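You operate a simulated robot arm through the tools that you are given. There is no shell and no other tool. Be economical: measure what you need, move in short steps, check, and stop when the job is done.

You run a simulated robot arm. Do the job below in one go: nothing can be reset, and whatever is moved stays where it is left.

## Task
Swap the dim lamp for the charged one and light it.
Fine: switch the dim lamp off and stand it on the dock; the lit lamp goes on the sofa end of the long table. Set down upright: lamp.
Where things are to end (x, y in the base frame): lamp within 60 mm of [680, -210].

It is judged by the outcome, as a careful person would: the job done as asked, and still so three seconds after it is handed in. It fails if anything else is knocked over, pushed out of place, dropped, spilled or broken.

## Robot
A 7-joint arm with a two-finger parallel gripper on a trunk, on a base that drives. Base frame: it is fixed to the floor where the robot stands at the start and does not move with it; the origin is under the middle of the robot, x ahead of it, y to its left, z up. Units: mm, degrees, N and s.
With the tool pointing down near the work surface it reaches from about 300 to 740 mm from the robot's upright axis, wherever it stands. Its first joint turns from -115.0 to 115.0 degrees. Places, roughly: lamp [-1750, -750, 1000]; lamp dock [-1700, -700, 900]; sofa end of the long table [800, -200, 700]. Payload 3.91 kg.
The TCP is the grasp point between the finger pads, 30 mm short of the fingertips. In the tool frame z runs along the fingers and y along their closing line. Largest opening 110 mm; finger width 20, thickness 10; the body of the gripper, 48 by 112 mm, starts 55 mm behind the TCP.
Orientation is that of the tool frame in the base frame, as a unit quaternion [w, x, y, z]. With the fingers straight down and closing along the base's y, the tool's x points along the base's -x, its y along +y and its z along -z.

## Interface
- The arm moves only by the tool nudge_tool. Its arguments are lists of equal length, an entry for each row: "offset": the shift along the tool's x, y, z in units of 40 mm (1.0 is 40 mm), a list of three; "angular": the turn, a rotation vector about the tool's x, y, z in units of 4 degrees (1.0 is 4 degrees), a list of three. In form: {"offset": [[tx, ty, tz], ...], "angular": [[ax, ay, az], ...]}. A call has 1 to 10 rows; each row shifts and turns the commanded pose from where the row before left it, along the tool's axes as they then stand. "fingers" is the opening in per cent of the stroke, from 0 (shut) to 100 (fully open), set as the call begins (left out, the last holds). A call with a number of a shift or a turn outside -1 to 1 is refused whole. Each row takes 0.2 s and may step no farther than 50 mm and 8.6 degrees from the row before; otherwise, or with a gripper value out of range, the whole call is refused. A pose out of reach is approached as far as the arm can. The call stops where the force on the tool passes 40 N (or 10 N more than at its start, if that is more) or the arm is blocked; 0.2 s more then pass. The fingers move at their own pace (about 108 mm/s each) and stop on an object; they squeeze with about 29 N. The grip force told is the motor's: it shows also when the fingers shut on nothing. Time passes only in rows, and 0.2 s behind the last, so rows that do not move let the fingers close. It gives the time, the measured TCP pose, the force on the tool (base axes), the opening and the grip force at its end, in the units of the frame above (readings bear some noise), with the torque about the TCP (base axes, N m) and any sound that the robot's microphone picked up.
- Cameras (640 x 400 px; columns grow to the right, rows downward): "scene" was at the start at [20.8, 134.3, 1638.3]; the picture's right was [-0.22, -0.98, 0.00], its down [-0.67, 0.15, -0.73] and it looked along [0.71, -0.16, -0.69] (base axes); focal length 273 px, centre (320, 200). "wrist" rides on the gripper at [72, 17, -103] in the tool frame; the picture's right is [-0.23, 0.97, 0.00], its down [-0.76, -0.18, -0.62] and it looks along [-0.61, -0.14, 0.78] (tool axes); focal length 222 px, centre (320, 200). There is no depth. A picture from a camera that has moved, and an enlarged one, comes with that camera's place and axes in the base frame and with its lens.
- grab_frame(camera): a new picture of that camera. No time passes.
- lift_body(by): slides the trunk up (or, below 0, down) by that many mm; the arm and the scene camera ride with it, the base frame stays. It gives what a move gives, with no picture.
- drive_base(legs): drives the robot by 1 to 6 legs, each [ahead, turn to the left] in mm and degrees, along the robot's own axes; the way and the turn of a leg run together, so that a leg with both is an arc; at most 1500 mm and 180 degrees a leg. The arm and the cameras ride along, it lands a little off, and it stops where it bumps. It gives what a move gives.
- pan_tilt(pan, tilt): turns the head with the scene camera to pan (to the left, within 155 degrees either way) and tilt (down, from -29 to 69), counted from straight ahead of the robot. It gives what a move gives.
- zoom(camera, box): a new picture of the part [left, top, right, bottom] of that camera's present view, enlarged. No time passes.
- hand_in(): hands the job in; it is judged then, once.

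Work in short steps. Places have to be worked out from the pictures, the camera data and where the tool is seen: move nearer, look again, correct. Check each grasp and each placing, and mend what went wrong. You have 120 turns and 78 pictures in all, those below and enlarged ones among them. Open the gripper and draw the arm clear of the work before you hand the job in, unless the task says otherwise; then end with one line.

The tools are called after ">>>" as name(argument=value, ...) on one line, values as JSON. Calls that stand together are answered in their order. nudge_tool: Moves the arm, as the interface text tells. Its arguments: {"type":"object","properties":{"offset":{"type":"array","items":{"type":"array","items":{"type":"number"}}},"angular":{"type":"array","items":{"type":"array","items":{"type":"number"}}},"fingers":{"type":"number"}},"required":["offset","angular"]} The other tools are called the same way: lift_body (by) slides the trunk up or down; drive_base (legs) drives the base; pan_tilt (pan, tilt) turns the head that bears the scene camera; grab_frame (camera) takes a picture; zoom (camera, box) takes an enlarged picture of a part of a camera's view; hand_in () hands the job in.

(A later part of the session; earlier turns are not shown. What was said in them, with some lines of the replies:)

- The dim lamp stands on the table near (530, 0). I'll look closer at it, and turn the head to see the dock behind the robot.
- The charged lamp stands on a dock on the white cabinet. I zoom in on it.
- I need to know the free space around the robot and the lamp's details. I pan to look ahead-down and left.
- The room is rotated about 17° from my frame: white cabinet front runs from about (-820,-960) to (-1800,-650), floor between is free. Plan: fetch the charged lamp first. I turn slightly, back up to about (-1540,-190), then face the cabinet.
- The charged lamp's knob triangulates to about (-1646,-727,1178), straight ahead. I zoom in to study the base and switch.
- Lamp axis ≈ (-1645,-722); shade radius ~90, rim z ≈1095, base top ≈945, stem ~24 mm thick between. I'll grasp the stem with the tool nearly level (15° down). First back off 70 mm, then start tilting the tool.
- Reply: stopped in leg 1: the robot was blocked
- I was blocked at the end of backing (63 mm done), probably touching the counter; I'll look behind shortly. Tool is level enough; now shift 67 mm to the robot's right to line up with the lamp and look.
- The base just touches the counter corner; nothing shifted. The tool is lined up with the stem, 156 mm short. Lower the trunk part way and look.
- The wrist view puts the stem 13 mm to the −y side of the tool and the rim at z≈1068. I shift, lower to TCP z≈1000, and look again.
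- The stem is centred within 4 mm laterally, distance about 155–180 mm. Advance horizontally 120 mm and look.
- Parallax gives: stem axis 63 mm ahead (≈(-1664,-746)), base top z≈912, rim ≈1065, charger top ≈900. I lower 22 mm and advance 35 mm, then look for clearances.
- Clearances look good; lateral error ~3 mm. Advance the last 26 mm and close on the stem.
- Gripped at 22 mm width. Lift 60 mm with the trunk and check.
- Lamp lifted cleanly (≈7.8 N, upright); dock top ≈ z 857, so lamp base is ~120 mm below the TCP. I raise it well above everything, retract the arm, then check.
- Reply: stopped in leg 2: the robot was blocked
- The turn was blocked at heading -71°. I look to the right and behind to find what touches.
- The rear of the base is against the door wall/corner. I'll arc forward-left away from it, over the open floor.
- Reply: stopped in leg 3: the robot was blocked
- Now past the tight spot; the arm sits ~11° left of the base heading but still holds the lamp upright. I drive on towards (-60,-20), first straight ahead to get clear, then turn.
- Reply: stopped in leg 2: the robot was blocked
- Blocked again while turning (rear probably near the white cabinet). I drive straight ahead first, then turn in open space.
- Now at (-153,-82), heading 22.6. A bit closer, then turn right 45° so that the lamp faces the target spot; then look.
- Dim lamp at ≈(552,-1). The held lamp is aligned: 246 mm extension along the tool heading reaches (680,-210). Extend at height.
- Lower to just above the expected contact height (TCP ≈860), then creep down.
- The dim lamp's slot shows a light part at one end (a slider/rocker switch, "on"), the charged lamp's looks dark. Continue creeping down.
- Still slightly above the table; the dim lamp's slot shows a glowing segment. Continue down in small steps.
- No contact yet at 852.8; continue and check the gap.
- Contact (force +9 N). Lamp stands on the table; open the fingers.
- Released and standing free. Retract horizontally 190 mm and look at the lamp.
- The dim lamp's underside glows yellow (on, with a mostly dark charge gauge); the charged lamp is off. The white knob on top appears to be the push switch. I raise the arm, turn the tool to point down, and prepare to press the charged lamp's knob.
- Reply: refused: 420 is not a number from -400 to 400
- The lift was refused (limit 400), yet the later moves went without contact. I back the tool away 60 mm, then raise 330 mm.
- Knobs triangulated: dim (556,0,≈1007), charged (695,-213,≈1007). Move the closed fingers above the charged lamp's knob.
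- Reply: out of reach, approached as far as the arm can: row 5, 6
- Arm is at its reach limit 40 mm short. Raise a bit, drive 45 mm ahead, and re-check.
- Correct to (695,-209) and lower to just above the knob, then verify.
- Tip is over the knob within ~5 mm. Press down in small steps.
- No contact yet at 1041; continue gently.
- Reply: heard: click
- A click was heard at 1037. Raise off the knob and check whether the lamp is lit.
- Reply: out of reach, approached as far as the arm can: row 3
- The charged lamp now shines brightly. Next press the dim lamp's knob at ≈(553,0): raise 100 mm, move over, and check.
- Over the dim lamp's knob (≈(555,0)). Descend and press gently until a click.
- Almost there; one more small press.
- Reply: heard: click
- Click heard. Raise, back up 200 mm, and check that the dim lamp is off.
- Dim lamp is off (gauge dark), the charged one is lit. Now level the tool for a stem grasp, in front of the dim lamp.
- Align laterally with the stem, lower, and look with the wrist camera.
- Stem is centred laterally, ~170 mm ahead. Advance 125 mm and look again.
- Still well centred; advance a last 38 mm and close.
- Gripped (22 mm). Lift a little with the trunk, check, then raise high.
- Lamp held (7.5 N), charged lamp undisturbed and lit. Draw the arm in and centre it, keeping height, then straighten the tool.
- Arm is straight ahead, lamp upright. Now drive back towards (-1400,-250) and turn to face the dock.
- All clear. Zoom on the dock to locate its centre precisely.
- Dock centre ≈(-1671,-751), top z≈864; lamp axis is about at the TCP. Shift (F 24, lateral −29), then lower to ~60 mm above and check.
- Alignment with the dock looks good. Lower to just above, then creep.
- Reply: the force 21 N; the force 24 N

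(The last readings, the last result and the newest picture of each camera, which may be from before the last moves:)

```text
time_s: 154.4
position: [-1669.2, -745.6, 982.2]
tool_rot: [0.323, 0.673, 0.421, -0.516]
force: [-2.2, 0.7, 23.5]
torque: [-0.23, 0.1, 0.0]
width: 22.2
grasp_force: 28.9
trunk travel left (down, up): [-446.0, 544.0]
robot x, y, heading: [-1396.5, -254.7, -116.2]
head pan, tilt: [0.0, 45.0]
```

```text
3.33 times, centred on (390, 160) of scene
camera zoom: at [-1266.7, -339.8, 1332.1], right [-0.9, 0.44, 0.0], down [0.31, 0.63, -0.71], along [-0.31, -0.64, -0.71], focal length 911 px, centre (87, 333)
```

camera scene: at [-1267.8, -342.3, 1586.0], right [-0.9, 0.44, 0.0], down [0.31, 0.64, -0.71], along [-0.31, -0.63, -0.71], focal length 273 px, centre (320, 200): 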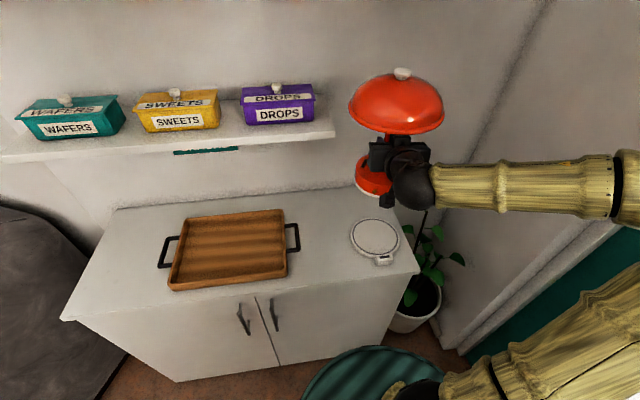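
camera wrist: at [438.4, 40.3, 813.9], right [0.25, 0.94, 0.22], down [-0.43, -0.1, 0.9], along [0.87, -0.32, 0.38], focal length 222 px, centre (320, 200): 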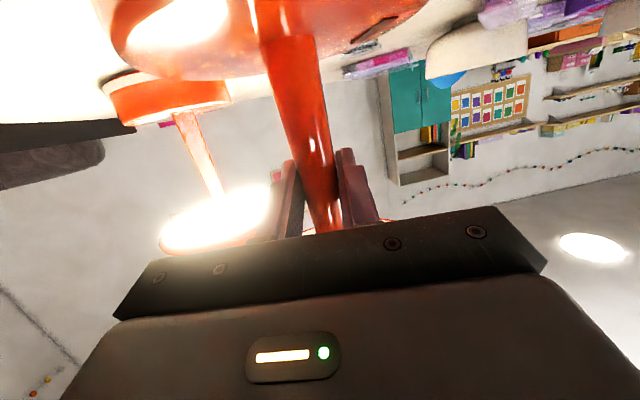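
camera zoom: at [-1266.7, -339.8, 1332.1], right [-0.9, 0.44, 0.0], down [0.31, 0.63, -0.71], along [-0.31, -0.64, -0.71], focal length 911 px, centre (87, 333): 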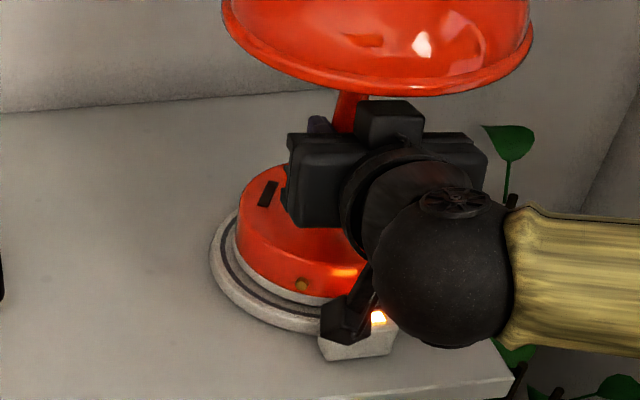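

The dock's light came on (orange = charging), and TCP 982 matches the expected seated height (981). I check with the wrist camera before releasing.

>>> grab_frame(camera="wrist")

```text
15 pictures are left
camera wrist: at [-1602.0, -646.8, 940.0], right [0.85, -0.48, 0.22], down [0.02, 0.44, 0.9], along [-0.53, -0.76, 0.38], focal length 222 px, centre (320, 200)
```

wrist: 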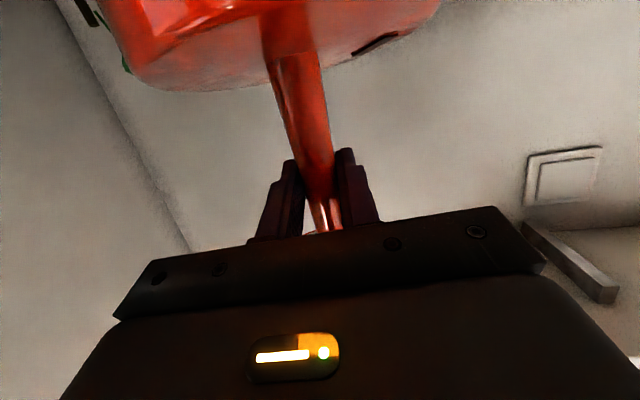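

Release the lamp and watch forces.

>>> nudge_tool(offset=[[-0.03, 0, -0.008], [0, 0, 0], [0, 0, 0], [0, 0, 0]], angular=[[0, 0, 0], [0, 0, 0], [0, 0, 0], [0, 0, 0]], fingers=100)

>>> zoom(camera="scene", box=[300, 40, 480, 220])

```text
time_s: 155.4
position: [-1669.3, -746.7, 981.5]
tool_rot: [0.323, 0.673, 0.421, -0.515]
force: [-0.7, 0.1, 0.1]
torque: [0.01, -0.01, 0.0]
width: 110.0
grasp_force: 0.1
trunk travel left (down, up): [-446.0, 544.0]
robot x, y, heading: [-1394.1, -252.8, -116.2]
head pan, tilt: [0.0, 45.0]
```

```text
2.22 times, centred on (390, 130) of scene
camera zoom: at [-1267.5, -341.5, 1332.0], right [-0.9, 0.44, 0.0], down [0.31, 0.63, -0.71], along [-0.31, -0.63, -0.71], focal length 608 px, centre (164, 356)
```

zoom: 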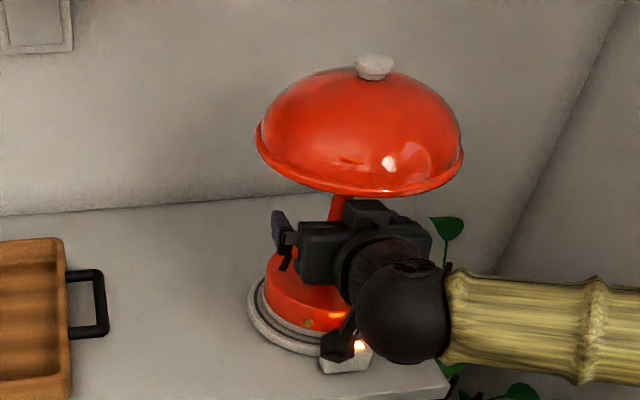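

Free and standing. Retract horizontally 150 mm, then look.

>>> nudge_tool(offset=[[0.19, 0, -0.72], [0.19, 0, -0.72], [0.19, 0, -0.72], [0.19, 0, -0.72], [0.19, 0, -0.72]], angular=[[0, 0, 0], [0, 0, 0], [0, 0, 0], [0, 0, 0], [0, 0, 0]])

>>> zoom(camera="scene", box=[300, 40, 480, 220])

```text
time_s: 156.7
position: [-1622.7, -639.6, 1014.5]
tool_rot: [0.323, 0.674, 0.422, -0.513]
force: [0.1, -0.3, 0.0]
torque: [0.0, 0.04, 0.01]
width: 110.0
grasp_force: 0.0
out of reach, approached as far as the arm can: row 4, 5
trunk travel left (down, up): [-446.0, 544.0]
robot x, y, heading: [-1393.7, -254.6, -116.3]
head pan, tilt: [0.0, 45.0]
```

```text
2.22 times, centred on (390, 130) of scene
camera zoom: at [-1267.3, -341.4, 1332.0], right [-0.9, 0.44, 0.0], down [0.31, 0.63, -0.71], along [-0.31, -0.63, -0.71], focal length 608 px, centre (164, 356)
```

zoom: 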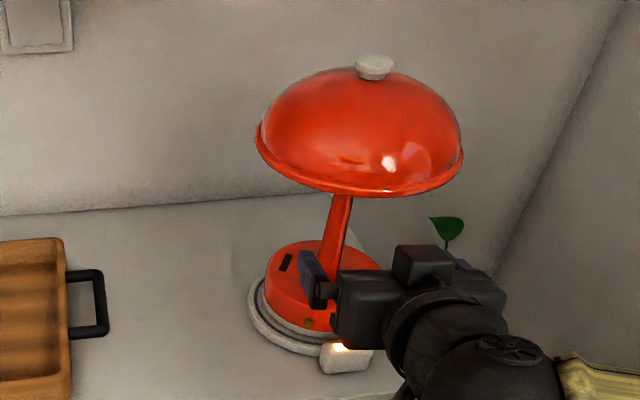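

The arm is at its fold limit, still just under the shade's edge. Back the base 50 mm, then raise and look.

>>> drive_base(legs=[[-50, 0]])

>>> lift_body(by=230)

>>> grab_frame(camera="scene")

```text
time_s: 157.6
position: [-1601.1, -592.6, 1014.0]
tool_rot: [0.321, 0.674, 0.421, -0.514]
force: [0.1, 0.0, 0.6]
torque: [0.01, -0.04, -0.03]
width: 109.9
grasp_force: 0.2
trunk travel left (down, up): [-446.0, 544.0]
robot x, y, heading: [-1371.0, -208.4, -116.2]
head pan, tilt: [0.0, 45.0]
```

```text
time_s: 160.0
position: [-1601.5, -594.0, 1244.3]
tool_rot: [0.321, 0.675, 0.421, -0.515]
force: [0.8, 0.3, -1.1]
torque: [0.0, 0.01, 0.04]
width: 109.9
grasp_force: 0.1
trunk travel left (down, up): [-676.0, 314.0]
robot x, y, heading: [-1374.9, -206.4, -116.1]
head pan, tilt: [0.0, 45.0]
```

```text
12 pictures are left
camera scene: at [-1245.0, -295.7, 1562.0], right [-0.9, 0.44, 0.0], down [0.31, 0.63, -0.71], along [-0.31, -0.63, -0.71], focal length 273 px, centre (320, 200)
```

scene: 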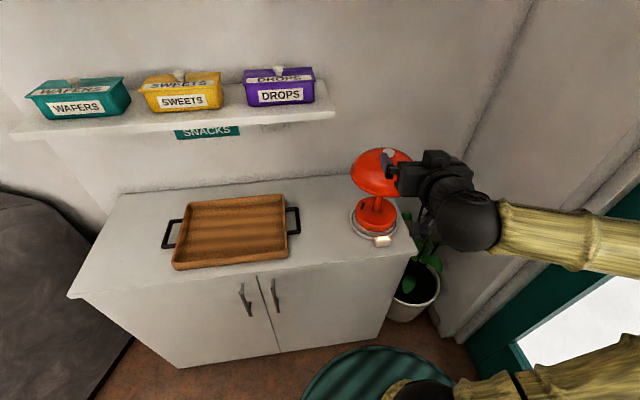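

The dim lamp stands on the dock, charging. Check it closely, and look back at the table for the lit lamp.

>>> zoom(camera="scene", box=[330, 140, 430, 260])

>>> pan_tilt(pan=118, tilt=20)

>>> zoom(camera="scene", box=[220, 100, 420, 260])

```text
3.33 times, centred on (380, 200) of scene
camera zoom: at [-1245.0, -295.7, 1562.0], right [-0.9, 0.44, 0.0], down [0.31, 0.63, -0.71], along [-0.31, -0.63, -0.71], focal length 911 px, centre (120, 200)
```

zoom: 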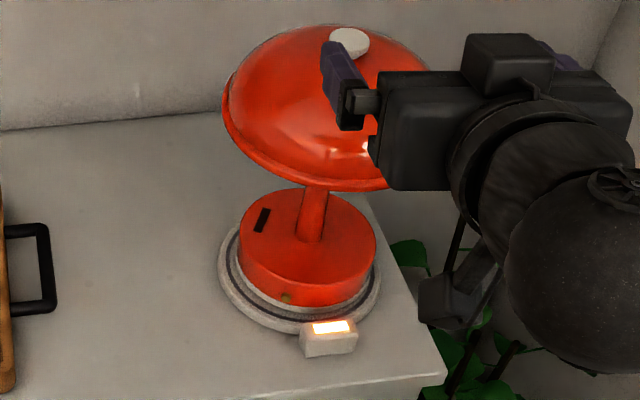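

```text
time_s: 162.0
position: [-1599.7, -594.0, 1242.5]
tool_rot: [0.322, 0.673, 0.422, -0.514]
force: [0.7, -0.9, 0.6]
torque: [-0.01, -0.01, -0.02]
width: 109.8
grasp_force: 0.0
trunk travel left (down, up): [-676.0, 314.0]
robot x, y, heading: [-1371.9, -210.7, -116.0]
head pan, tilt: [118.0, 20.0]
```

```text
2.50 times, centred on (320, 180) of scene
camera zoom: at [-1116.1, -219.7, 1600.7], right [0.03, -1.0, 0.0], down [-0.34, -0.01, -0.94], along [0.94, 0.03, -0.34], focal length 684 px, centre (320, 250)
```

zoom: 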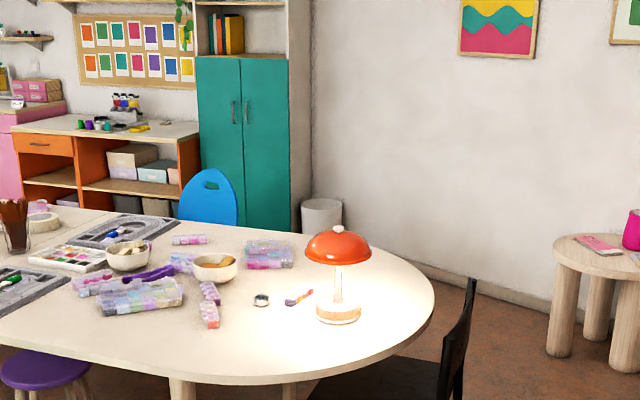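

The lit lamp stands upright on the table. The dim lamp is off and on the dock, which shows an orange charging light. The gripper is open and clear of both lamps, so I hand in.

>>> hand_in()

```text
The job is handed in.
```

The swap is done: the charged lamp is lit and upright on the sofa end of the table, about 15 mm from the target spot, and the dim lamp is off and charging on the dock.
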